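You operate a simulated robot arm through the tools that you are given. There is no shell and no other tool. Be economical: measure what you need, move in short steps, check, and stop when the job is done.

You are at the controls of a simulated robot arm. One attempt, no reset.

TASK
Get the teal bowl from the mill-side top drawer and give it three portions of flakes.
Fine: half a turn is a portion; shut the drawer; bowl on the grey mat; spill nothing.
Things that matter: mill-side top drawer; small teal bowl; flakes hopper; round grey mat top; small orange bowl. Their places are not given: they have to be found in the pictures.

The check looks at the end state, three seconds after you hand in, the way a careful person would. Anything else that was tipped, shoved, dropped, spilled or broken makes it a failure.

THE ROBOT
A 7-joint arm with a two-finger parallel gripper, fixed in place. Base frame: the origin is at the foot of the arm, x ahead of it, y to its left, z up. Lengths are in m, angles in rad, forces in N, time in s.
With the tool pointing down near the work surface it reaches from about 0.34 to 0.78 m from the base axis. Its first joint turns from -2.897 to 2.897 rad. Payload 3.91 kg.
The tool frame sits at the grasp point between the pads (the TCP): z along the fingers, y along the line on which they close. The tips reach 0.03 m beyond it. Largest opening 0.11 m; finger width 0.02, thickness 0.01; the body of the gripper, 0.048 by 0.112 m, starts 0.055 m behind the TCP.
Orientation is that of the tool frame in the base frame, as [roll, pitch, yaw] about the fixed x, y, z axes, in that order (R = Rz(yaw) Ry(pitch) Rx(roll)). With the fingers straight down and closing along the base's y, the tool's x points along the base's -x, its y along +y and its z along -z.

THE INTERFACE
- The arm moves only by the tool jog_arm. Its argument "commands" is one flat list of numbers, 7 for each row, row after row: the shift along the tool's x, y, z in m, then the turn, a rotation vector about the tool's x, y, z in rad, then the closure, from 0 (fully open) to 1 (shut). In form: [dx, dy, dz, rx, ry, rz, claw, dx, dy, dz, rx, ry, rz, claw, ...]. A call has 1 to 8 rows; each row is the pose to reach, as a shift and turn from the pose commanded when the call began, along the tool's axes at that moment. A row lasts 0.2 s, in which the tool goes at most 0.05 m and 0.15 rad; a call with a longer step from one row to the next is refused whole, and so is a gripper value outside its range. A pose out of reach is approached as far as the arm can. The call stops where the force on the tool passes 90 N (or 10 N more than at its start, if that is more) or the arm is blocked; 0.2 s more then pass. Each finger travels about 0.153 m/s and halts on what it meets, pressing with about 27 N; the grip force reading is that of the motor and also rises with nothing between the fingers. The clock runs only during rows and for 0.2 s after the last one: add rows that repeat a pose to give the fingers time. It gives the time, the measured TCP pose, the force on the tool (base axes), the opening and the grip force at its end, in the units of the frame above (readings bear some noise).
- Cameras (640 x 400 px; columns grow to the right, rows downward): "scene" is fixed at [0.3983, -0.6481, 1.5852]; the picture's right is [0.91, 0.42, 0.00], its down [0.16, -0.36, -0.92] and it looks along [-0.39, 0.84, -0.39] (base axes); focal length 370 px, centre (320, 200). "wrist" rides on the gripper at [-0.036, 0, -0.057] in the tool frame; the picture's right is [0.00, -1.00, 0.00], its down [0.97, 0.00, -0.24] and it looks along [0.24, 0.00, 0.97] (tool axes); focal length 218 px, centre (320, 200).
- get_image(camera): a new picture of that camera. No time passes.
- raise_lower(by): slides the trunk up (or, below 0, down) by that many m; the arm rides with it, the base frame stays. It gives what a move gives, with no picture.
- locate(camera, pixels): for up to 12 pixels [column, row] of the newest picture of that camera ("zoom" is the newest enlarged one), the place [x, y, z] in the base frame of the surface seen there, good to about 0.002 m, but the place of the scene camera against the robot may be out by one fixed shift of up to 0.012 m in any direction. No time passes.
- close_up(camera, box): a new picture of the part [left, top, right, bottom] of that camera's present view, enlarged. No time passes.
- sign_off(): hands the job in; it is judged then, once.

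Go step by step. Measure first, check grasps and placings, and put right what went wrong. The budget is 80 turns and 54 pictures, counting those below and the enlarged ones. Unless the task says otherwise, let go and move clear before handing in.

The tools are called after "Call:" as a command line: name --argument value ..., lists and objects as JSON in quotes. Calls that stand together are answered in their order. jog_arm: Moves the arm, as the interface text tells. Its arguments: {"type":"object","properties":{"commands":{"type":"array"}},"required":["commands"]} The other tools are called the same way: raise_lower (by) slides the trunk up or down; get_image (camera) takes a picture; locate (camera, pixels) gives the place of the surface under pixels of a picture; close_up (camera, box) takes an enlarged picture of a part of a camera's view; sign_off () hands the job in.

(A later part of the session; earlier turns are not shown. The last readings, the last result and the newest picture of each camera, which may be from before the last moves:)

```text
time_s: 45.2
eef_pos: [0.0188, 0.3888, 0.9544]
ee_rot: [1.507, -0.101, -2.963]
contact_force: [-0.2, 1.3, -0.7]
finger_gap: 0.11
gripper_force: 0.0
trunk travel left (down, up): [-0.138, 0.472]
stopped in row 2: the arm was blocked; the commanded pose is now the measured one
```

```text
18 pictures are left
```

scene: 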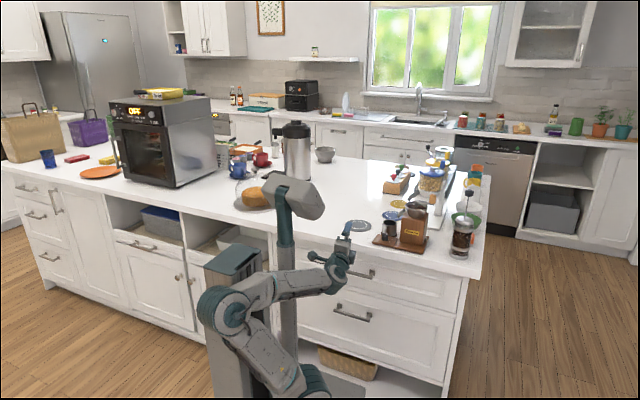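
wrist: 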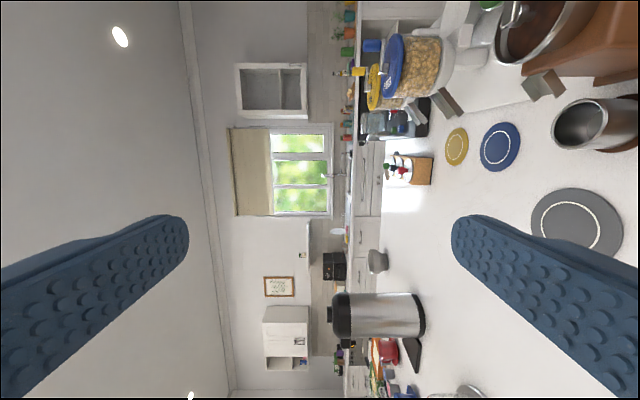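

The elbow has folded out beside the trunk's wide lower column (225,310) and catches its ledge. I'll raise a bit, swing the tool to x≈0.2 where the elbow cleared earlier, and lower there.

Call:
raise_lower --by 0.25

Call:
jog_arm --commands '[0, 0, 0, 0, 0, 0, 0, 0, 0, 0, 0, 0, 0, 0]'

```text
time_s: 47.7
eef_pos: [0.0208, 0.3883, 1.206]
ee_rot: [1.507, -0.097, -2.964]
contact_force: [0.0, 0.2, 0.8]
finger_gap: 0.1102
gripper_force: 0.0
trunk travel left (down, up): [-0.388, 0.222]
```

```text
time_s: 48.3
eef_pos: [0.0195, 0.3884, 1.2068]
ee_rot: [1.504, -0.097, -2.966]
contact_force: [-0.7, 0.5, -0.3]
finger_gap: 0.1102
gripper_force: 0.0
trunk travel left (down, up): [-0.388, 0.222]
```

The arm moves freely again. I'll angle the tool (yawed 0.5 rad and tilted 0.45 rad down) so the wrist stays right of the mast and the elbow off the column, then lower.

Call:
jog_arm --commands '[-0.033, 0.0044, -0.0175, 0.1056, 0.0606, -0.0316, 0, -0.066, 0.0088, -0.035, 0.2112, 0.1212, -0.0632, 0, -0.1, 0.0132, -0.0524, 0.3168, 0.1818, -0.0948, 0, -0.133, 0.0176, -0.07, 0.4224, 0.2424, -0.1264, 0, -0.166, 0.022, -0.0873, 0.528, 0.303, -0.158, 0]'

Call:
raise_lower --by -0.347

Call:
get_image --camera "scene"

```text
time_s: 49.5
eef_pos: [0.1999, 0.3301, 1.2067]
ee_rot: [2.024, -0.002, -2.641]
contact_force: [-0.4, 0.0, -0.8]
finger_gap: 0.1097
gripper_force: 0.0
trunk travel left (down, up): [-0.388, 0.222]
```

```text
time_s: 52.9
eef_pos: [0.1985, 0.3299, 0.86]
ee_rot: [2.024, 0.001, -2.64]
contact_force: [-0.8, 0.2, -0.4]
finger_gap: 0.1098
gripper_force: 0.0
trunk travel left (down, up): [-0.041, 0.569]
```

```text
17 pictures are left
```

scene: 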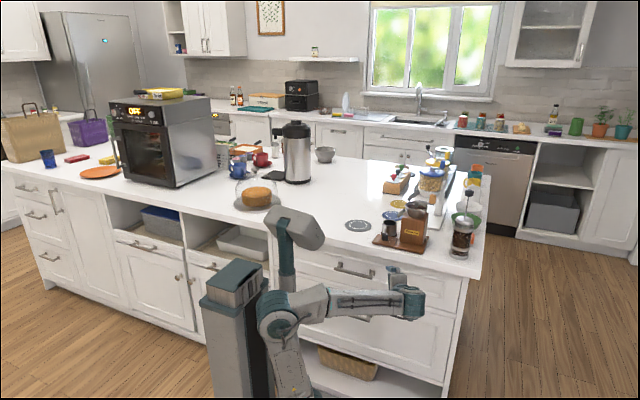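

Lowered cleanly. The bar is free of the arm, so I'll approach along the angled tool and close on it.

Call:
jog_arm --commands '[0.021, 0.005, 0.03, 0, 0, 0, 0.45, 0.043, 0.0095, 0.061, 0, 0, 0, 0.45, 0.064, 0.0142, 0.0913, 0, 0, 0, 0.45, 0.064, 0.0142, 0.128, 0, 0, 0, 0.45, 0.064, 0.0142, 0.165, 0, 0, 0, 0.45, 0.064, 0.0142, 0.165, 0, 0, 0, 1, 0.064, 0.0142, 0.165, 0, 0, 0, 1, 0.064, 0.0142, 0.165, 0, 0, 0, 1]'

```text
time_s: 54.7
eef_pos: [0.0685, 0.4332, 0.8032]
ee_rot: [2.02, 0.0, -2.642]
contact_force: [-3.8, 3.0, 8.9]
finger_gap: 0.0195
gripper_force: 45.5
trunk travel left (down, up): [-0.041, 0.569]
```

The bar is gripped (gap 0.0195 across its diagonal). I'll pull straight along -y.

Call:
jog_arm --commands '[0.0096, -0.0076, -0.0158, 0, 0, 0, 1, 0.0192, -0.0153, -0.0316, 0, 0, 0, 1, 0.0287, -0.0229, -0.0474, 0, 0, 0, 1, 0.0383, -0.0306, -0.0632, 0, 0, 0, 1, 0.0479, -0.0382, -0.079, 0, 0, 0, 1, 0.0575, -0.0458, -0.0948, 0, 0, 0, 1, 0.067, -0.0535, -0.1106, 0, 0, 0, 1]'

```text
time_s: 56.3
eef_pos: [0.0786, 0.2921, 0.8012]
ee_rot: [2.013, -0.011, -2.648]
contact_force: [-12.2, -1.2, 20.2]
finger_gap: 0.0191
gripper_force: 44.8
trunk travel left (down, up): [-0.041, 0.569]
```

The drawer is about 0.14 m open. I'll pull a bit more.

Call:
jog_arm --commands '[0.0072, -0.0057, -0.0118, 0, 0, 0, 1, 0.0144, -0.0115, -0.0237, 0, 0, 0, 1, 0.0216, -0.0172, -0.0356, 0, 0, 0, 1, 0.0287, -0.0229, -0.0474, 0, 0, 0, 1, 0.0335, -0.0267, -0.0553, 0, 0, 0, 1]'

```text
time_s: 57.5
eef_pos: [0.0719, 0.2224, 0.8009]
ee_rot: [2.021, -0.002, -2.643]
contact_force: [31.4, 1.1, 3.9]
finger_gap: 0.0197
gripper_force: 45.1
trunk travel left (down, up): [-0.041, 0.569]
```

It's open about 0.21 m. I'll loosen the fingers, back off the bar and slide to +x.

Call:
jog_arm --commands '[0, 0, 0, 0, 0, 0, 0.55, 0, 0, 0, 0, 0, 0, 0.55, -0.01, 0, -0.018, 0, 0, 0, 0.55, -0.02, 0, -0.036, 0, 0, 0, 0.55, -0.05, -0.006, -0.052, 0, 0, 0, 0.55, -0.09, -0.012, -0.07, 0, 0, 0, 0.55, -0.13, 0.0, -0.09, 0, 0, 0, 0.55]'

```text
time_s: 59.1
eef_pos: [0.2218, 0.2156, 0.8396]
ee_rot: [2.023, -0.002, -2.64]
contact_force: [0.2, 0.7, 0.0]
finger_gap: 0.0495
gripper_force: 0.0
trunk travel left (down, up): [-0.041, 0.569]
```

The gripper is free. I'll lift with the arm only (platform stays low) while turning the tool to point down with the fingers closing along x.

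Call:
jog_arm --commands '[0, 0.039, -0.0188, 0.0915, 0.0543, -0.0867, 0.2, 0, 0.078, -0.0377, 0.183, 0.1087, -0.1733, 0, 0, 0.117, -0.0565, 0.2747, 0.163, -0.26, 0, 0, 0.156, -0.0753, 0.366, 0.2173, -0.3467, 0, 0, 0.195, -0.0942, 0.4577, 0.2717, -0.4333, 0, 0, 0.234, -0.113, 0.549, 0.326, -0.52, 0]'

Call:
jog_arm --commands '[0, 0, 0, 0.0916, 0.0544, -0.0866, 0, 0, 0, 0, 0.1832, 0.1088, -0.1732, 0, 0, 0, 0, 0.2748, 0.1632, -0.2598, 0, 0, 0, 0, 0.3664, 0.2176, -0.3464, 0, 0, 0, 0, 0.458, 0.272, -0.433, 0]'

```text
time_s: 60.5
eef_pos: [0.3248, 0.1115, 1.0385]
ee_rot: [2.658, 0.15, -2.801]
contact_force: [-1.2, 9.2, -0.7]
finger_gap: 0.1099
gripper_force: 0.0
out of reach, approached as far as the arm can: row 5, 6
trunk travel left (down, up): [-0.041, 0.569]
```

```text
time_s: 61.7
eef_pos: [0.079, 0.2942, 0.956]
ee_rot: [3.108, 0.022, -1.076]
contact_force: [-1.0, -2.3, 1.2]
finger_gap: 0.1099
gripper_force: 0.1
out of reach, approached as far as the arm can: row 1, 2, 3, 4, 5
trunk travel left (down, up): [-0.041, 0.569]
```

The pose near the base was out of reach, so the arm only came part way. I'll command a reachable pose above the drawer, around (0.05, 0.40, 1.0).

Call:
jog_arm --commands '[-0.031, 0.028, 0.017, 0, 0, 0, 0, -0.061, 0.057, 0.033, 0, 0, 0, 0, -0.092, 0.085, 0.05, 0, 0, 0, 0, -0.123, 0.113, 0.067, 0, 0, 0, 0, -0.153, 0.142, 0.083, 0, 0, 0, 0, -0.184, 0.17, 0.1, 0, 0, 0, 0]'

Call:
get_image --camera "wrist"

```text
time_s: 63.1
eef_pos: [0.0325, 0.4379, 0.8651]
ee_rot: [3.141, 0.013, -1.575]
contact_force: [21.7, -18.0, 48.6]
finger_gap: 0.11
gripper_force: 0.2
trunk travel left (down, up): [-0.041, 0.569]
```

```text
16 pictures are left
```

wrist: 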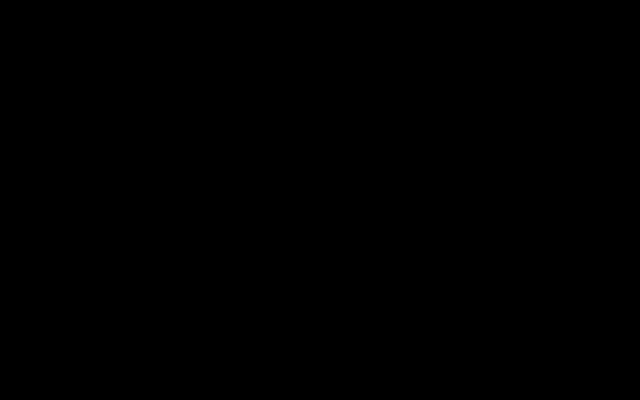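

The gripper's body is now resting on the counter edge (48 N, camera black), so I'll lift straight up and back slightly.

Call:
jog_arm --commands '[0, 0, -0.03, 0, 0, 0, 0, 0, 0, -0.06, 0, 0, 0, 0, 0.02, 0, -0.09, 0, 0, 0, 0, 0.04, 0, -0.11, 0, 0, 0, 0]'

Call:
get_image --camera "wrist"

```text
time_s: 64.1
eef_pos: [0.0313, 0.4366, 0.9282]
ee_rot: [3.14, 0.001, -1.57]
contact_force: [0.2, -0.6, -0.4]
finger_gap: 0.1103
gripper_force: 0.1
out of reach, approached as far as the arm can: row 3, 4
trunk travel left (down, up): [-0.041, 0.569]
```

```text
15 pictures are left
```

wrist: 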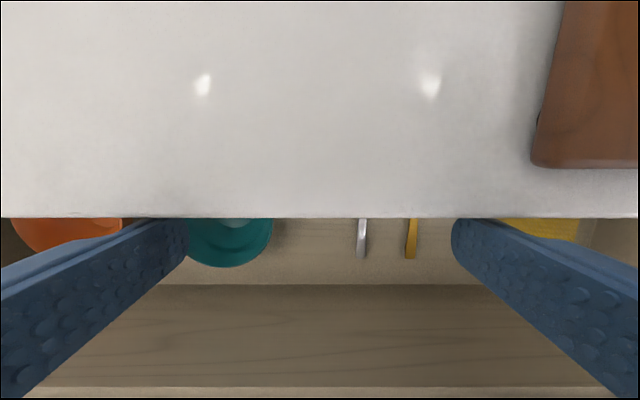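

The view is back: the teal bowl is at (228,240), set back partly under the counter, with orange at (70,235). I'll measure them.

Call:
locate --camera "wrist" --pixels '[[228, 266], [270, 225], [228, 222], [125, 225], [300, 300], [300, 283], [300, 390], [300, 395], [320, 217], [560, 225], [250, 230], [205, 255]]'

```text
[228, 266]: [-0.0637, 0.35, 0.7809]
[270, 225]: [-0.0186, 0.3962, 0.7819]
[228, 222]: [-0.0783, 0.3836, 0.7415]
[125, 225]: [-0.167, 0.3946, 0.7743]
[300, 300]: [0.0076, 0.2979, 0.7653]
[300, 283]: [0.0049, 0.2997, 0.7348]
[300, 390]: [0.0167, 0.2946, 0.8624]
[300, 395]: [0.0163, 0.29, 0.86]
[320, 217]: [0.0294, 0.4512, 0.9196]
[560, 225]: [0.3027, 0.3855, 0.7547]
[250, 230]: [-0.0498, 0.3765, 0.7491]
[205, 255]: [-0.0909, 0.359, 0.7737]
```

The teal rim is centred at about (-0.069, 0.399), rim z≈0.782, diameter≈0.10, and fully clear of the counter edge. I'll raise the trunk a little (platform still well below the drawer) to get arm room, then check the body.

Call:
raise_lower --by 0.1

Call:
jog_arm --commands '[0.012, 0.033, 0, 0, 0, 0, 0, 0.025, 0.067, 0, 0, 0, 0, 0, 0.0375, 0.1005, 0, 0, 0, 0, 0]'

Call:
get_image --camera "scene"

```text
time_s: 65.5
eef_pos: [0.0308, 0.4359, 1.0272]
ee_rot: [-3.139, -0.003, -1.571]
contact_force: [0.6, 0.3, -1.0]
finger_gap: 0.1099
gripper_force: 0.1
trunk travel left (down, up): [-0.141, 0.469]
```

```text
time_s: 66.3
eef_pos: [-0.0501, 0.4273, 0.994]
ee_rot: [3.135, -0.08, -1.616]
contact_force: [0.1, -0.1, -0.3]
finger_gap: 0.1099
gripper_force: 0.1
trunk travel left (down, up): [-0.141, 0.469]
```

```text
14 pictures are left
```

scene: 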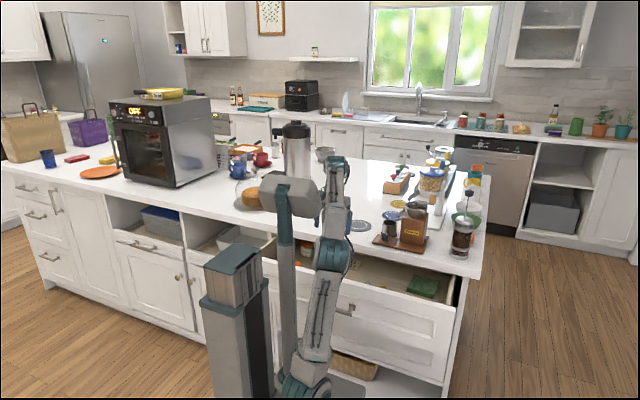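

The elbow is now folded forward near the drawer front (330,255). I'll measure it before going lower.

Call:
locate --camera "scene" --pixels '[[332, 255], [338, 225], [340, 170], [330, 290], [315, 345], [305, 385], [318, 205], [350, 270], [285, 190], [288, 300], [350, 310], [356, 250]]'

Call:
close_up --camera "scene" --box '[200, 140, 440, 400]'

```text
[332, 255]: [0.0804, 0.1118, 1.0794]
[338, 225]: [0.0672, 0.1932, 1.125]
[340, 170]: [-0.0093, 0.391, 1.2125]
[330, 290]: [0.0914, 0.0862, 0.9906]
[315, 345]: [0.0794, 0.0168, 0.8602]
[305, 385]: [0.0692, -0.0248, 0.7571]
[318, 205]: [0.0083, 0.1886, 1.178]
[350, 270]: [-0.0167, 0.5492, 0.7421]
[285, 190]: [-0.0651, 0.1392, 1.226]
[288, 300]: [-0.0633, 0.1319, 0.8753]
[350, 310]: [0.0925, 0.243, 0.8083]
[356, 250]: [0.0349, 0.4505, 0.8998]
```

```text
1.54 times, centred on (320, 270) of scene
```

zoom: 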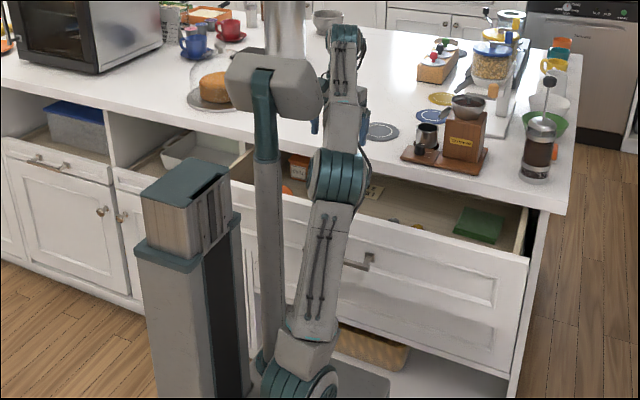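

The elbow is upright at about (0.07, 0.14, 1.1), above the drawer front and just right of the mast's head. I'll hold briefly to see whether the tool converges to the commanded pose.

Call:
jog_arm --commands '[0, 0, 0, 0, 0, 0, 0, 0, 0, 0, 0, 0, 0, 0, 0, 0, 0, 0, 0, 0, 0]'

```text
time_s: 67.1
eef_pos: [-0.0516, 0.4283, 0.994]
ee_rot: [3.134, -0.08, -1.611]
contact_force: [0.4, -1.0, 0.7]
finger_gap: 0.1099
gripper_force: 0.1
trunk travel left (down, up): [-0.141, 0.469]
```

A steady offset remains, probably the forearm touching the mast head. I'll move down, which drops the forearm clear of it, and check.

Call:
jog_arm --commands '[0, 0, 0.03, 0, 0, 0, 0, 0, 0, 0.06, 0, 0, 0, 0, 0, 0, 0.09, 0, 0, 0, 0, 0, 0, 0.12, 0, 0, 0, 0, 0, 0, 0.12, 0, 0, 0, 0]'

Call:
get_image --camera "wrist"

```text
time_s: 68.3
eef_pos: [-0.0543, 0.4092, 0.8908]
ee_rot: [3.132, -0.046, -1.602]
contact_force: [0.0, 0.1, -1.5]
finger_gap: 0.1101
gripper_force: 0.1
trunk travel left (down, up): [-0.141, 0.469]
```

```text
12 pictures are left
```

wrist: 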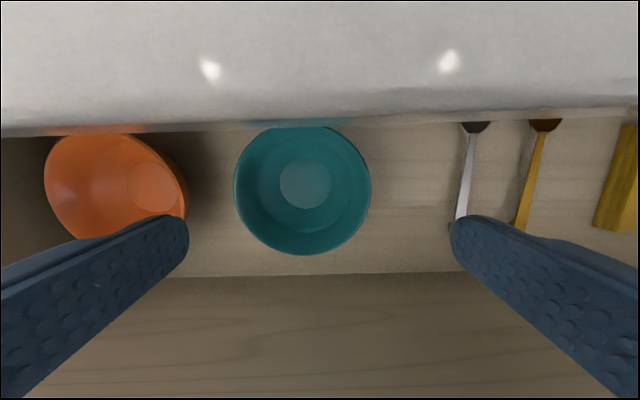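

The offset shrank and the teal bowl is in full view (rim from column 234 to 371). I'll get its precise rim.

Call:
locate --camera "wrist" --pixels '[[237, 190], [368, 185], [303, 252], [305, 128], [305, 183], [183, 200], [250, 225], [358, 225], [360, 150], [300, 120]]'

```text
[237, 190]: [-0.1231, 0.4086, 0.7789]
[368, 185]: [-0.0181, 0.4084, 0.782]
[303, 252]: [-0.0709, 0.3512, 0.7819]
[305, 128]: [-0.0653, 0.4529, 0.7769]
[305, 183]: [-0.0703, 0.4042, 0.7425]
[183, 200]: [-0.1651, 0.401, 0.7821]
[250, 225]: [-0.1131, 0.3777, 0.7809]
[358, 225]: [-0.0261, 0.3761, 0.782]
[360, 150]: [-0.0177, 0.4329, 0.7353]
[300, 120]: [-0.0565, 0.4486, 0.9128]
```

The rim diameter is about 0.106, too close to the 0.11 opening for a full-width grip. I'll pinch the right rim at (-0.018, 0.403) instead, and first move above it with a 5 cm opening.

Call:
jog_arm --commands '[-0.001, -0.017, 0.02, 0, 0, 0, 0.55, -0.003, -0.034, 0.04, 0, 0, 0, 0.55, -0.0045, -0.0505, 0.06, 0, 0, 0, 0.55, -0.0045, -0.0505, 0.06, 0, 0, 0, 0.55, -0.0045, -0.0505, 0.06, 0, 0, 0, 0.55]'

```text
time_s: 69.5
eef_pos: [-0.0189, 0.4021, 0.8488]
ee_rot: [-3.14, -0.002, -1.568]
contact_force: [0.2, 0.0, -0.1]
finger_gap: 0.0498
gripper_force: 0.1
trunk travel left (down, up): [-0.141, 0.469]
```

The pose is exact now: (-0.019, 0.402, 0.849). I'll descend and pinch the rim.

Call:
jog_arm --commands '[0, 0, 0.03, 0, 0, 0, 0.55, 0, 0, 0.0575, 0, 0, 0, 0.55, 0, 0, 0.0575, 0, 0, 0, 0.8, 0, 0, 0.0575, 0, 0, 0, 1, 0, 0, 0.0575, 0, 0, 0, 1, 0, 0, 0.0575, 0, 0, 0, 1]'

```text
time_s: 70.9
eef_pos: [-0.0193, 0.4021, 0.7911]
ee_rot: [3.141, 0.001, -1.569]
contact_force: [-0.5, 0.7, 12.1]
finger_gap: 0.0168
gripper_force: 26.5
trunk travel left (down, up): [-0.141, 0.469]
```

Gripped with a gap of 0.0168. I'll lift 5 cm while easing 2 cm away from the counter edge, and check.

Call:
jog_arm --commands '[0, 0, -0.015, 0, 0, 0, 1, 0.01, 0, -0.03, 0, 0, 0, 1, 0.02, 0, -0.05, 0, 0, 0, 1]'

Call:
get_image --camera "wrist"

```text
time_s: 71.7
eef_pos: [-0.0159, 0.3831, 0.8353]
ee_rot: [3.14, -0.019, -1.578]
contact_force: [0.3, 0.6, -1.0]
finger_gap: 0.0073
gripper_force: 27.2
trunk travel left (down, up): [-0.141, 0.469]
```

```text
11 pictures are left
```

wrist: 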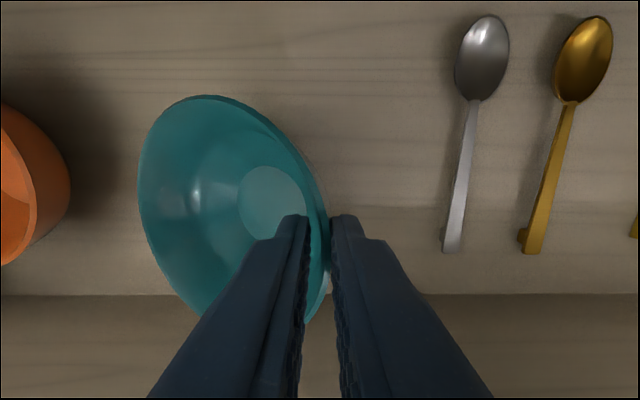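

The bowl is held (gap 0.0073) but has tilted to match the pads. It's empty, so that's fine for now. I'll measure the tilt so I can set it down level.

Call:
locate --camera "wrist" --pixels '[[142, 185], [215, 98], [150, 150], [324, 190], [280, 190], [245, 190], [308, 320], [326, 200], [200, 310]]'

```text
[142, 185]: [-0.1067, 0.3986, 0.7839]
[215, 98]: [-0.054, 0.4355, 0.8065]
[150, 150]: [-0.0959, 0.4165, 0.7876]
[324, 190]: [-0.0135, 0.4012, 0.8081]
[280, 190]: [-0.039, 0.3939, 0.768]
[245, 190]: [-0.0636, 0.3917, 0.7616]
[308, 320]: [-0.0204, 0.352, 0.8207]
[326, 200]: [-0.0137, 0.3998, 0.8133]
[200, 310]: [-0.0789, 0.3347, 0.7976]
```

The bowl tilts about 0.42 rad (left side low). I'll raise the trunk by 9 cm (platform top at 0.63, still under the drawer), then lift with the arm.

Call:
raise_lower --by 0.09

Call:
jog_arm --commands '[0, 0, -0.04, 0, 0, 0, 1, 0, 0, -0.08, 0, 0, 0, 1, 0, 0, -0.12, 0, 0, 0, 1, -0.03, 0.005, -0.125, -0.1, 0, 0, 1, -0.07, 0.01, -0.125, -0.2, 0, 0, 1, -0.11, 0.02, -0.125, -0.3, 0, 0, 1, -0.15, 0.028, -0.125, -0.42, 0, 0, 1, -0.187, 0.035, -0.125, -0.42, 0, 0, 1]'

```text
time_s: 72.9
eef_pos: [-0.0184, 0.3842, 0.9256]
ee_rot: [3.138, -0.016, -1.573]
contact_force: [0.3, -0.8, -2.3]
finger_gap: 0.0073
gripper_force: 27.0
trunk travel left (down, up): [-0.231, 0.379]
```

```text
time_s: 74.7
eef_pos: [-0.056, 0.5728, 1.051]
ee_rot: [2.726, -0.007, -1.567]
contact_force: [1.6, 1.2, -1.0]
finger_gap: 0.0075
gripper_force: 26.7
trunk travel left (down, up): [-0.231, 0.379]
```

The bowl is now over the clear counter left of the mat, levelled. I'll lower it to just above the surface.

Call:
jog_arm --commands '[0, -0.01, 0.022, 0, 0, 0, 1, 0, -0.02, 0.0445, 0, 0, 0, 1, 0, -0.0267, 0.0593, 0, 0, 0, 1]'

Call:
close_up --camera "scene" --box '[260, 130, 440, 260]'

```text
time_s: 75.5
eef_pos: [-0.0545, 0.5718, 0.9889]
ee_rot: [2.723, -0.002, -1.571]
contact_force: [0.1, 0.3, -1.5]
finger_gap: 0.0074
gripper_force: 27.5
trunk travel left (down, up): [-0.231, 0.379]
```

```text
3.08 times, centred on (350, 195) of scene
```

zoom: 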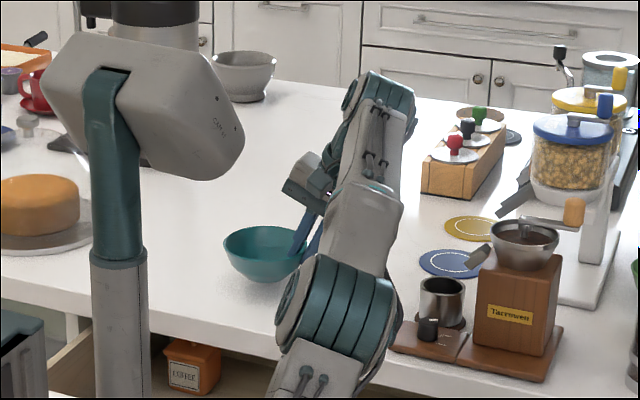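

The bowl is level just above the counter. I'll lower it the last bit.

Call:
jog_arm --commands '[0, -0.0016, 0.0036, 0, 0, 0, 1, 0, -0.0033, 0.0073, 0, 0, 0, 1]'

```text
time_s: 76.1
eef_pos: [-0.0547, 0.5711, 0.9827]
ee_rot: [2.723, -0.002, -1.571]
contact_force: [0.2, -0.5, -1.6]
finger_gap: 0.0077
gripper_force: 27.3
trunk travel left (down, up): [-0.231, 0.379]
```

Call:
jog_arm --commands '[0, -0.0012, 0.0027, 0, 0, 0, 1, 0, -0.0025, 0.0054, 0, 0, 0, 1, 0, -0.0033, 0.0073, 0, 0, 0, 1]'

```text
time_s: 76.9
eef_pos: [-0.0534, 0.5696, 0.9752]
ee_rot: [2.721, 0.002, -1.57]
contact_force: [3.5, 4.4, 12.2]
finger_gap: 0.0075
gripper_force: 27.0
trunk travel left (down, up): [-0.231, 0.379]
```

It's touching down (12 N). I'll open gently and retreat along the tool axis.

Call:
jog_arm --commands '[0, 0, 0, 0, 0, 0, 0.85, 0, 0, 0, 0, 0, 0, 0.75, 0, 0, 0, 0, 0, 0, 0.75, 0, 0, -0.03, 0, 0, 0, 0.75, 0, 0, -0.07, 0, 0, 0, 0.75, 0, 0, -0.1, 0.1, 0, 0, 0.8]'

Call:
get_image --camera "wrist"

```text
time_s: 78.3
eef_pos: [-0.0068, 0.5513, 1.0677]
ee_rot: [2.822, 0.005, -1.57]
contact_force: [0.0, -0.6, 0.2]
finger_gap: 0.0221
gripper_force: 0.1
out of reach, approached as far as the arm can: row 6
trunk travel left (down, up): [-0.231, 0.379]
```

```text
9 pictures are left
```

wrist: 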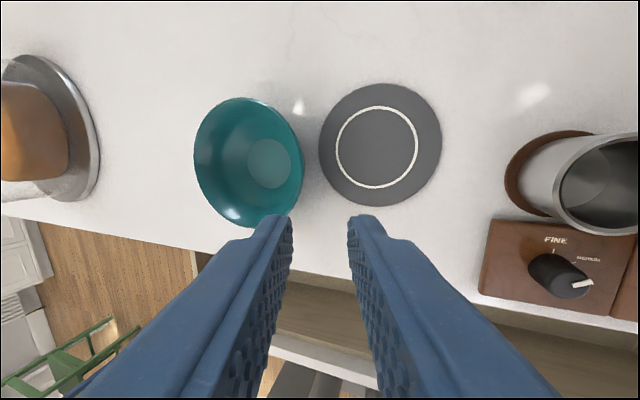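

The bowl stands upright on the counter. I'll record its position, then close the drawer.

Call:
locate --camera "wrist" --pixels '[[240, 99], [300, 150], [197, 160], [268, 163], [380, 147], [380, 88], [322, 147], [438, 147], [320, 345], [250, 222]]'

```text
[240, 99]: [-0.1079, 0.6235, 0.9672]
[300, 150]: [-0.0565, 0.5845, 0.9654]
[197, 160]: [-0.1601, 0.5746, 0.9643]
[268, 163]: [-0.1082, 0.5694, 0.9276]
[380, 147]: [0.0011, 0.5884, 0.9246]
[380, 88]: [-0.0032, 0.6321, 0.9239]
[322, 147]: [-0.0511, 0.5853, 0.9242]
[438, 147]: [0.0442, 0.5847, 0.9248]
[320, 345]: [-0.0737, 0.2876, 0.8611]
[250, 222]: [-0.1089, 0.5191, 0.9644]
```

The bowl is at (-0.108, 0.571), rim z 0.966. Next I'll close the drawer: bring the tool back vertical with fingers shut and swing to the outside of the drawer front at x≈0.30.

Call:
jog_arm --commands '[0.042, -0.005, 0.01, 0.08, 0, 0, 1, 0.085, -0.01, 0.02, 0.16, 0, 0, 1, 0.127, -0.015, 0.03, 0.24, 0, 0, 1, 0.17, -0.019, 0.04, 0.32, 0, 0, 1]'

Call:
jog_arm --commands '[0.015, -0.044, 0, 0, 0, 0, 1, 0.03, -0.088, 0, 0, 0, 0, 1, 0.05, -0.131, 0, 0, 0, 0, 1, 0.07, -0.175, 0, 0, 0, 0, 1, 0.09, -0.219, 0, 0, 0, 0, 1, 0.115, -0.26, 0, 0, 0, 0, 1, 0.14, -0.3, 0, 0, 0, 0, 1]'

```text
time_s: 79.3
eef_pos: [0.0205, 0.3982, 1.0015]
ee_rot: [3.122, -0.063, -1.616]
contact_force: [-1.4, -0.2, -0.3]
finger_gap: 0.0
gripper_force: 27.3
trunk travel left (down, up): [-0.231, 0.379]
```

```text
time_s: 80.9
eef_pos: [0.2991, 0.2419, 1.0228]
ee_rot: [-3.14, -0.003, -1.569]
contact_force: [0.1, 0.4, 0.6]
finger_gap: 0.0003
gripper_force: 26.3
trunk travel left (down, up): [-0.231, 0.379]
```

The tool is outside the drawer front at (0.30, 0.24). I'll lower and push the front +y to about y=0.43.

Call:
jog_arm --commands '[0, 0, 0.042, 0, 0, 0, 1, 0, 0, 0.085, 0, 0, 0, 1, 0, 0, 0.125, 0, 0, 0, 1, 0, 0, 0.163, 0, 0, 0, 1]'

Call:
jog_arm --commands '[-0.025, 0, 0, 0, 0, 0, 1, -0.05, 0, 0, 0, 0, 0, 1, -0.075, 0, 0, 0, 0, 0, 1, -0.1, 0, 0, 0, 0, 0, 1, -0.125, 0, 0, 0, 0, 0, 1, -0.15, 0, 0, 0, 0, 0, 1, -0.172, 0, 0, 0, 0, 0, 1]'

```text
time_s: 81.9
eef_pos: [0.2976, 0.2451, 0.8589]
ee_rot: [-3.14, -0.002, -1.571]
contact_force: [-0.1, -0.4, 0.3]
finger_gap: 0.0001
gripper_force: 27.1
trunk travel left (down, up): [-0.231, 0.379]
```

```text
time_s: 83.5
eef_pos: [0.2967, 0.4047, 0.8589]
ee_rot: [3.138, -0.012, -1.572]
contact_force: [-22.7, -83.2, -16.7]
finger_gap: 0.0
gripper_force: 27.4
trunk travel left (down, up): [-0.231, 0.379]
```

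There's 83 N of resistance at y=0.405. I'll check whether it relaxes or is a real block.

Call:
jog_arm --commands '[0, 0, 0, 0, 0, 0, 1, 0, 0, 0, 0, 0, 0, 1]'

Call:
get_image --camera "scene"

```text
time_s: 84.1
eef_pos: [0.2968, 0.4043, 0.8595]
ee_rot: [3.133, -0.016, -1.572]
contact_force: [-10.6, -87.2, -21.6]
finger_gap: 0.0
gripper_force: 26.8
trunk travel left (down, up): [-0.231, 0.379]
```

```text
8 pictures are left
```

scene: 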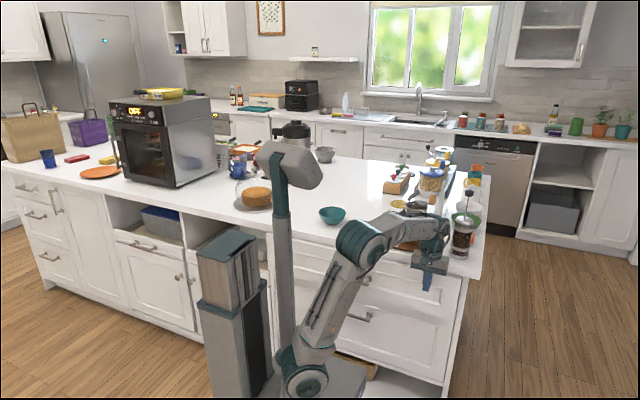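

The hand is close to the French press (465,235). I'll check where the drawer front is.

Call:
locate --camera "scene" --pixels '[[400, 285], [445, 300], [380, 270], [456, 250], [465, 255], [425, 280], [458, 215], [412, 255], [435, 265], [452, 275]]'

Call:
close_up --camera "scene" --box '[340, 180, 500, 310]'

```text
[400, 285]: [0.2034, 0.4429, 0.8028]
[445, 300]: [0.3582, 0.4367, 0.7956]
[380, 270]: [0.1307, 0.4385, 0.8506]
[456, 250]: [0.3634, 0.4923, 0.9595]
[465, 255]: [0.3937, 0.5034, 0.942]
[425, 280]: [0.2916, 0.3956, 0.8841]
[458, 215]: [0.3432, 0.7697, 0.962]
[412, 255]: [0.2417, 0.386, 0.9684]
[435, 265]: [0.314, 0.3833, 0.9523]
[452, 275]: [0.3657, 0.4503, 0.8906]
```

```text
3.08 times, centred on (420, 245) of scene
```

zoom: 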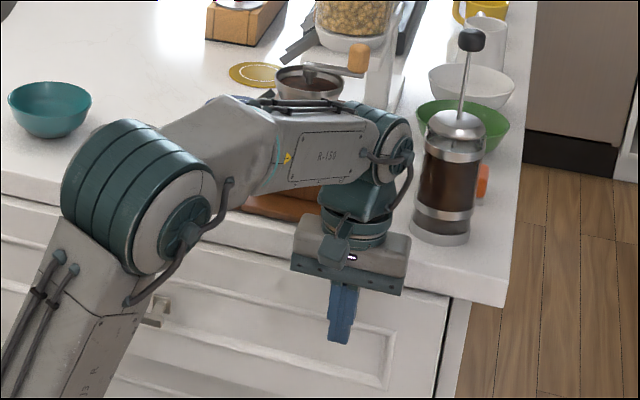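

The drawer is about 4 cm open and the press is untouched; the camera side of the hand was meeting the counter edge. I'll back off, tilt the fingers 0.9 rad forward at x≈0.2, and push the panel with the tips.

Call:
jog_arm --commands '[0.04, 0, 0, 0, 0, 0, 1, 0.075, 0.015, 0.005, 0, -0.15, 0, 1, 0.085, 0.03, 0.01, 0, -0.3, 0, 1, 0.09, 0.05, 0.02, 0, -0.45, 0, 1, 0.09, 0.07, 0.03, 0, -0.6, 0, 1, 0.09, 0.09, 0.04, 0, -0.75, 0, 1, 0.09, 0.1, 0.045, 0, -0.9, 0, 1]'

```text
time_s: 85.7
eef_pos: [0.2073, 0.3358, 0.8228]
ee_rot: [-3.141, 0.895, -1.569]
contact_force: [0.0, 0.4, -0.1]
finger_gap: 0.0002
gripper_force: 27.1
out of reach, approached as far as the arm can: row 7
trunk travel left (down, up): [-0.231, 0.379]
```

The tool is tilted properly. I'll push the front home along +y.

Call:
jog_arm --commands '[-0.0155, 0, 0.0195, 0, 0, 0, 1, -0.031, 0, 0.039, 0, 0, 0, 1, -0.0434, 0, 0.0546, 0, 0, 0, 1, -0.0558, 0, 0.0702, 0, 0, 0, 1, -0.0682, 0, 0.0858, 0, 0, 0, 1, -0.0775, 0, 0.0975, 0, 0, 0, 1, -0.081, 0, 0.102, 0, 0, 0, 1]'

```text
time_s: 87.5
eef_pos: [0.2076, 0.4496, 0.822]
ee_rot: [-3.134, 0.885, -1.569]
contact_force: [-0.7, -69.8, 14.2]
finger_gap: 0.0002
gripper_force: 27.2
trunk travel left (down, up): [-0.231, 0.379]
stopped in row 7: the force on the tool passed its limit (the readings are from after the stop); the commanded pose is now the measured one
```

Contact at the closed position (70 N, finger tips at y≈0.48). I'll back off, raise the trunk now that the drawer is shut, and look over the counter.

Call:
jog_arm --commands '[0.0217, 0, -0.0273, 0, 0, 0, 1, 0.0434, 0, -0.0546, 0, 0, 0, 1, 0.06, 0, -0.078, 0, 0, 0, 0.8]'

Call:
raise_lower --by 0.34

Call:
jog_arm --commands '[0, 0, 0, 0, 0.15, 0, 0.5, 0, 0, 0, 0, 0.3, 0, 0.5, 0, 0, 0, 0, 0.45, 0, 0.5, 0, 0, 0, 0, 0.6, 0, 0.5, 0, 0, 0, 0, 0.75, 0, 0.5, 0, 0, 0, 0, 0.89, 0, 0.5]'

```text
time_s: 88.3
eef_pos: [0.204, 0.3726, 0.8133]
ee_rot: [3.14, 0.871, -1.57]
contact_force: [-0.1, 1.5, -0.4]
finger_gap: 0.0219
gripper_force: 0.3
trunk travel left (down, up): [-0.231, 0.379]
```

```text
time_s: 91.6
eef_pos: [0.2038, 0.3705, 1.1555]
ee_rot: [3.14, 0.872, -1.569]
contact_force: [-0.4, 1.0, 0.4]
finger_gap: 0.0224
gripper_force: 0.0
trunk travel left (down, up): [-0.571, 0.039]
```

```text
time_s: 93.0
eef_pos: [0.2043, 0.3714, 1.1557]
ee_rot: [-3.141, -0.02, -1.569]
contact_force: [-0.2, -0.5, -0.2]
finger_gap: 0.0551
gripper_force: 0.0
trunk travel left (down, up): [-0.571, 0.039]
```

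The arm is up and clear. I'll take an enlarged scene view of the hopper and the drawer front.

Call:
close_up --camera "scene" --box '[376, 140, 496, 290]'

```text
2.67 times, centred on (436, 215) of scene
```

zoom: 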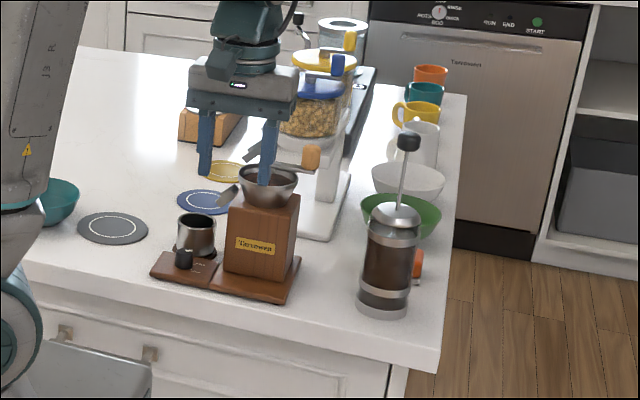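

Call:
locate --camera "zoom" --pixels '[[350, 385], [230, 350], [337, 63], [320, 90], [297, 95], [262, 152], [255, 158], [205, 202], [340, 75], [290, 150], [330, 105], [222, 170]]'

```text
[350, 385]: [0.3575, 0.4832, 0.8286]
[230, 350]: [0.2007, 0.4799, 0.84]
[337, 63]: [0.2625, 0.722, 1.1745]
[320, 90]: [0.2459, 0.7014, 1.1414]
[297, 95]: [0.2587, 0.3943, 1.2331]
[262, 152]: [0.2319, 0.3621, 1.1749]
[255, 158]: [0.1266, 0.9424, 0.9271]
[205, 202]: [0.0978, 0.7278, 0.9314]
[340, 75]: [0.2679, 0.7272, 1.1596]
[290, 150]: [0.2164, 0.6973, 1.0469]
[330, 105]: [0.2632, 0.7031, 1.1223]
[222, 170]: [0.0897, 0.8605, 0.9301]
```

The drawer is shut (front y≈0.481). The blue crank knob is near (0.263, 0.722, 1.165). I'll move the camera up over the hopper to measure the lid, crank and chute.

Call:
jog_arm --commands '[-0.01, 0.015, -0.04, 0, 0, 0, 0.5, -0.03, 0.03, -0.08, 0, 0, 0, 0.5, -0.06, 0.045, -0.11, 0, 0, 0, 0.5, -0.1, 0.06, -0.13, 0, 0, 0, 0.5, -0.14, 0.075, -0.15, 0, 0, 0, 0.5, -0.175, 0.09, -0.175, 0, 0, 0, 0.5, -0.21, 0.104, -0.205, 0, 0, 0, 0.5]'

Call:
get_image --camera "wrist"

```text
time_s: 94.6
eef_pos: [0.1043, 0.5839, 1.3441]
ee_rot: [3.132, -0.041, -1.58]
contact_force: [0.1, 0.4, -0.4]
finger_gap: 0.0548
gripper_force: 0.1
out of reach, approached as far as the arm can: row 7
trunk travel left (down, up): [-0.571, 0.039]
```

```text
5 pictures are left
```

wrist: 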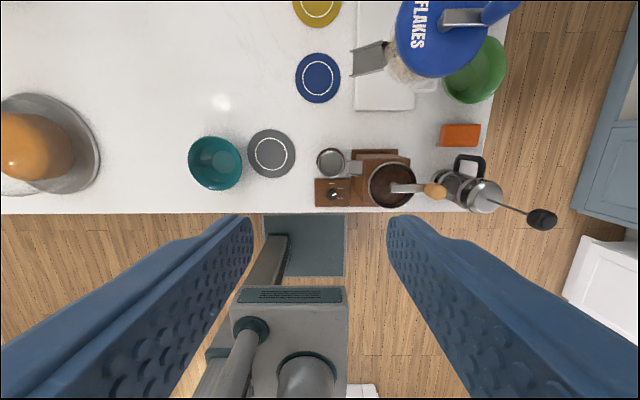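

A clear view: lid around (443,28), crank pivot (447,18), blue knob (500,8), chute end (355,60), blue mat (318,78). I'll measure them.

Call:
locate --camera "wrist" --pixels '[[447, 19], [480, 17], [497, 12], [510, 5], [400, 25], [441, 72], [357, 50], [355, 72], [370, 58], [318, 78], [215, 163], [383, 62]]'

Call:
close_up --camera "wrist" --box '[340, 0, 540, 110]'

```text
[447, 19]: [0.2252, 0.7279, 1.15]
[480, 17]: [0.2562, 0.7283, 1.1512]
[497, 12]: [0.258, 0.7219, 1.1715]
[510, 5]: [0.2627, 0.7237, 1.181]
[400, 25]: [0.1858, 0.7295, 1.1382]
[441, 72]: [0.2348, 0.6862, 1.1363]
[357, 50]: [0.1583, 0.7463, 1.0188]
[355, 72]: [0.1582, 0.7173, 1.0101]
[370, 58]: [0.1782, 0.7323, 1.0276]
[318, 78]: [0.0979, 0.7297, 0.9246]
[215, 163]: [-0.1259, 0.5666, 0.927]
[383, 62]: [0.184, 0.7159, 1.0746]
```

```text
3.20 times, centred on (440, 55) of wrist
```

zoom: 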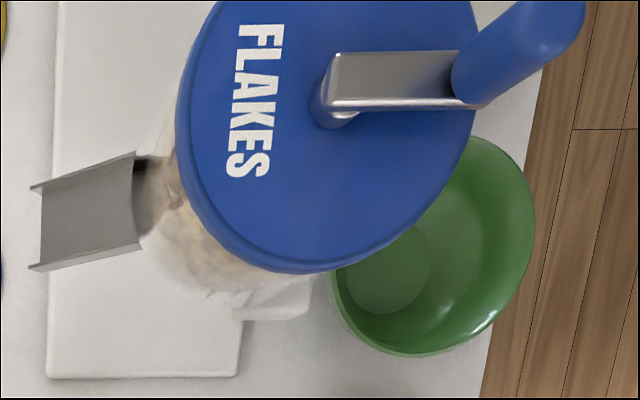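

I have the layout. The crank pivot is about (0.229, 0.729), with the knob at (0.264, 0.729, z 1.155–1.18). The chute tip is at (0.158, 0.732, 1.01), so the bowl should sit centred near (0.122, 0.731). I'll pick up the bowl by its left rim with the tool leaned 0.42 rad to match the wall so it stays level, and approach that now.

Call:
jog_arm --commands '[0.0015, 0.035, 0.03, 0.05, 0, 0, 0.75, 0.003, 0.07, 0.06, 0.1, 0, 0, 0.75, 0.0045, 0.107, 0.09, 0.16, 0, 0, 0.75, 0.006, 0.143, 0.12, 0.22, 0, 0, 0.75, 0.0075, 0.179, 0.15, 0.28, 0, 0, 0.75, 0.009, 0.215, 0.18, 0.34, 0, 0, 0.75, 0.01, 0.25, 0.21, 0.38, 0, 0, 0.75, 0.011, 0.28, 0.24, 0.42, 0, 0, 0.75]'

```text
time_s: 96.4
eef_pos: [-0.1502, 0.5802, 1.1305]
ee_rot: [-2.732, 0.001, -1.619]
contact_force: [0.3, -0.2, 0.1]
finger_gap: 0.0275
gripper_force: 0.1
trunk travel left (down, up): [-0.571, 0.039]
```

Close, but there's some lag. I'll hold one step to read the settled pose.

Call:
jog_arm --commands '[0, 0, 0, 0, 0, 0, 0.75, 0, 0, 0, 0, 0, 0, 0.75]'

```text
time_s: 97.0
eef_pos: [-0.1518, 0.5796, 1.1274]
ee_rot: [-2.73, 0.0, -1.616]
contact_force: [-0.2, 0.6, -0.5]
finger_gap: 0.0277
gripper_force: 0.1
trunk travel left (down, up): [-0.571, 0.039]
```

Settled at (-0.152, 0.580, 1.127). I'll correct the yaw and move to the pre-grasp point.

Call:
jog_arm --commands '[0.0035, 0.024, 0.0217, 0.003, -0.006, -0.0137, 0.75, 0.007, 0.048, 0.0433, 0.006, -0.012, -0.0273, 0.75, 0.0103, 0.0715, 0.0649, 0.008, -0.018, -0.041, 0.75, 0.0103, 0.0715, 0.0649, 0.008, -0.018, -0.041, 0.75]'

```text
time_s: 98.0
eef_pos: [-0.1527, 0.5857, 1.0389]
ee_rot: [-2.722, 0.0, -1.635]
contact_force: [0.4, -0.2, -0.2]
finger_gap: 0.0276
gripper_force: 0.1
trunk travel left (down, up): [-0.571, 0.039]
5 turns are left
```

The left-hand approach is held off by the mast (x stuck at -0.153). With few turns left, I'll return to the right-side lean that worked, in free space, and read the exact pose.

Call:
jog_arm --commands '[0, -0.03, -0.03, -0.14, 0, 0, 0.75, 0, -0.07, -0.035, -0.28, 0, 0, 0.75, 0, -0.11, -0.03, -0.42, 0, 0, 0.75, 0, -0.15, -0.02, -0.56, 0, 0, 0.75, 0, -0.19, -0.01, -0.7, 0, 0, 0.75, 0, -0.223, -0.009, -0.84, 0, 0, 0.75, 0, -0.223, -0.009, -0.84, 0, 0, 0.75]'

Call:
jog_arm --commands '[0, 0, 0, 0, 0, 0, 0.75, 0, 0, 0, 0, 0, 0, 0.75]'

```text
time_s: 99.6
eef_pos: [-0.0214, 0.5672, 1.129]
ee_rot: [2.726, -0.018, -1.522]
contact_force: [-0.2, 0.3, -0.2]
finger_gap: 0.0274
gripper_force: 0.0
trunk travel left (down, up): [-0.571, 0.039]
```

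```text
time_s: 100.2
eef_pos: [-0.0192, 0.5669, 1.1279]
ee_rot: [2.727, -0.018, -1.523]
contact_force: [0.4, -0.4, 0.3]
finger_gap: 0.0277
gripper_force: 0.0
trunk travel left (down, up): [-0.571, 0.039]
4 turns are left
```

The pose is free and exact: (-0.019, 0.567, 1.128). In one batch I'll pinch the right rim and set the bowl down at (0, 0.66). From there I'll take it by the left rim (away from the mast), slide it low under the chute, release, back off and photograph.

Call:
jog_arm --commands '[-0.002, -0.0102, 0.0277, -0.002, -0.012, 0.0122, 0.75, -0.004, -0.0204, 0.0555, -0.004, -0.024, 0.0243, 0.75, -0.006, -0.0306, 0.0832, -0.006, -0.0359, 0.0365, 0.75, -0.006, -0.0306, 0.0832, -0.006, -0.0359, 0.0365, 0.75]'

Call:
jog_arm --commands '[0, 0, 0.035, 0, 0, 0, 0.75, 0, 0, 0.07, 0, 0, 0, 0.75, 0, 0, 0.07, 0, 0, 0, 0.9, 0, 0, 0.07, 0, 0, 0, 1, 0, 0, 0.07, 0, 0, 0, 1, 0, 0.0122, 0.0426, 0, 0, 0, 1, 0, 0.0245, 0.0152, 0, 0, 0, 1, 0, 0.0245, 0.0152, 0, 0, 0, 1]'

Call:
jog_arm --commands '[-0.022, -0.0248, -0.0111, 0, 0, 0, 1, -0.0445, -0.0495, -0.0221, 0, 0, 0, 1, -0.067, -0.0743, -0.0332, 0, 0, 0, 1, -0.089, -0.0991, -0.0443, 0, 0, 0, 1, -0.089, -0.1113, -0.0169, 0, 0, 0, 1, -0.089, -0.1234, 0.01, 0, 0, 0, 1, -0.089, -0.1234, 0.01, 0, 0, 0, 0.85, -0.089, -0.1234, 0.01, 0, 0, 0, 0.75]'

Call:
jog_arm --commands '[0, 0, 0, 0, 0, 0, 0.75, 0, 0, -0.03, 0, 0, 0, 0.75, 0, 0, -0.06, 0, 0, 0, 0.75, 0, 0, -0.08, 0, 0, 0, 0.75]'

Call:
jog_arm --commands '[0, 0.0303, 0.0004, 0.14, 0, 0, 0.75, 0, 0.0606, 0.0009, 0.28, 0, 0, 0.75, 0, 0.0849, 0.015, 0.42, 0, 0, 0.75, 0, 0.1091, 0.0291, 0.56, 0, 0, 0.75, 0, 0.1272, 0.057, 0.7, 0, 0, 0.75, 0, 0.1453, 0.0848, 0.84, 0, 0, 0.75, 0, 0.1453, 0.0848, 0.84, 0, 0, 0.75]'

Call:
jog_arm --commands '[0, 0, 0.03, 0, 0, 0, 0.75, 0, 0, 0.06, 0, 0, 0, 0.75, 0, 0, 0.06, 0, 0, 0, 0.9, 0, 0, 0.06, 0, 0, 0, 1, 0, 0, 0.06, 0, 0, 0, 1, 0, -0.0049, 0.049, 0, 0, 0, 1, 0, -0.0049, 0.049, 0, 0, 0, 1]'

Call:
jog_arm --commands '[-0.0142, -0.0214, 0.0095, 0, 0, 0, 1, -0.0284, -0.0427, 0.0191, 0, 0, 0, 1, -0.0426, -0.0641, 0.0286, 0, 0, 0, 1, -0.0568, -0.0854, 0.0382, 0, 0, 0, 1, -0.071, -0.1068, 0.0477, 0, 0, 0, 1, -0.071, -0.1018, 0.0589, 0, 0, 0, 1, -0.071, -0.1018, 0.0589, 0, 0, 0, 0.85, -0.071, -0.1018, 0.0589, 0, 0, 0, 0.75]'

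Call:
jog_arm --commands '[0, 0, 0, 0, 0, 0, 0.75, 0, 0, -0.03, 0, 0, 0, 0.75, 0, 0, -0.06, 0, 0, 0, 0.75, 0, 0, -0.09, 0, 0, 0, 0.75]'

Call:
jog_arm --commands '[0, -0.0184, -0.0411, -0.14, 0, 0, 0.75, 0, -0.0367, -0.0822, -0.28, 0, 0, 0.75, 0, -0.0551, -0.1233, -0.42, 0, 0, 0.6, 0, -0.0734, -0.1643, -0.42, 0, 0, 0.5]'

Call:
jog_arm --commands '[0.033, -0.024, -0.02, 0, 0, 0, 0.5, 0.065, -0.048, -0.04, 0, 0, 0, 0.5, 0.098, -0.071, -0.06, 0, 0, 0, 0.5, 0.131, -0.095, -0.08, 0, 0, 0, 0.5, 0.131, -0.095, -0.08, 0, 0, 0, 0.5]'

Call:
get_image --camera "wrist"

```text
time_s: 101.2
eef_pos: [-0.0264, 0.5712, 1.0398]
ee_rot: [2.723, 0.0, -1.572]
contact_force: [-1.6, -0.2, -0.5]
finger_gap: 0.0276
gripper_force: 0.1
trunk travel left (down, up): [-0.571, 0.039]
```

```text
time_s: 103.0
eef_pos: [-0.0549, 0.5722, 1.0354]
ee_rot: [2.722, 0.0, -1.573]
contact_force: [0.3, -0.4, -2.3]
finger_gap: 0.0073
gripper_force: 26.8
trunk travel left (down, up): [-0.571, 0.039]
```

```text
time_s: 104.8
eef_pos: [0.0525, 0.6603, 0.9772]
ee_rot: [2.723, 0.001, -1.571]
contact_force: [0.2, 1.1, 0.1]
finger_gap: 0.0274
gripper_force: 0.1
trunk travel left (down, up): [-0.571, 0.039]
```

```text
time_s: 105.8
eef_pos: [0.0862, 0.6615, 1.0519]
ee_rot: [2.722, 0.0, -1.573]
contact_force: [0.1, 0.6, -0.1]
finger_gap: 0.0275
gripper_force: 0.1
trunk travel left (down, up): [-0.571, 0.039]
```

```text
time_s: 107.4
eef_pos: [-0.078, 0.6627, 1.0351]
ee_rot: [-2.72, -0.002, -1.575]
contact_force: [0.1, -0.2, 0.1]
finger_gap: 0.0275
gripper_force: 0.0
trunk travel left (down, up): [-0.571, 0.039]
```

```text
time_s: 109.0
eef_pos: [-0.0544, 0.6609, 0.9884]
ee_rot: [-2.72, 0.001, -1.573]
contact_force: [0.1, 1.0, -0.7]
finger_gap: 0.007
gripper_force: 27.1
trunk travel left (down, up): [-0.571, 0.039]
```

```text
time_s: 110.8
eef_pos: [0.0609, 0.7282, 0.976]
ee_rot: [-2.721, 0.005, -1.57]
contact_force: [-1.8, -1.4, -3.5]
finger_gap: 0.0278
gripper_force: 0.1
out of reach, approached as far as the arm can: row 5, 6, 7
trunk travel left (down, up): [-0.571, 0.039]
```

```text
time_s: 111.8
eef_pos: [0.0297, 0.715, 1.0487]
ee_rot: [-2.723, 0.0, -1.572]
contact_force: [-0.7, 0.3, 0.6]
finger_gap: 0.0275
gripper_force: 0.1
out of reach, approached as far as the arm can: row 2, 3, 4
trunk travel left (down, up): [-0.571, 0.039]
```

```text
time_s: 112.8
eef_pos: [0.0322, 0.675, 1.2034]
ee_rot: [3.141, 0.003, -1.574]
contact_force: [1.3, -1.0, 4.7]
finger_gap: 0.0552
gripper_force: 0.1
out of reach, approached as far as the arm can: row 1, 2, 3, 4
trunk travel left (down, up): [-0.571, 0.039]
```

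```text
time_s: 114.0
eef_pos: [0.129, 0.5589, 1.2724]
ee_rot: [-3.14, -0.011, -1.575]
contact_force: [0.1, 0.4, -0.2]
finger_gap: 0.0552
gripper_force: 0.1
out of reach, approached as far as the arm can: row 1, 2
trunk travel left (down, up): [-0.571, 0.039]
```

```text
3 pictures are left
3 turns are left
```

wrist: 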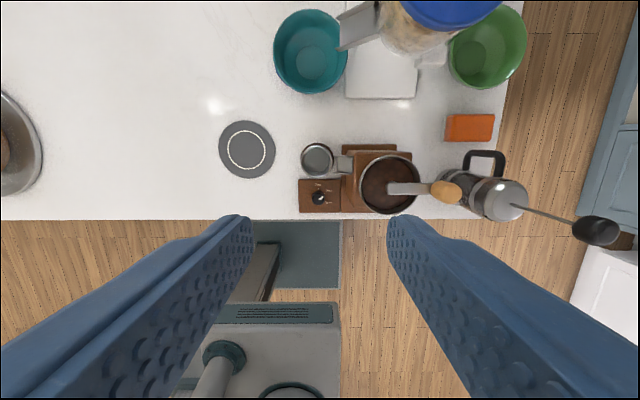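

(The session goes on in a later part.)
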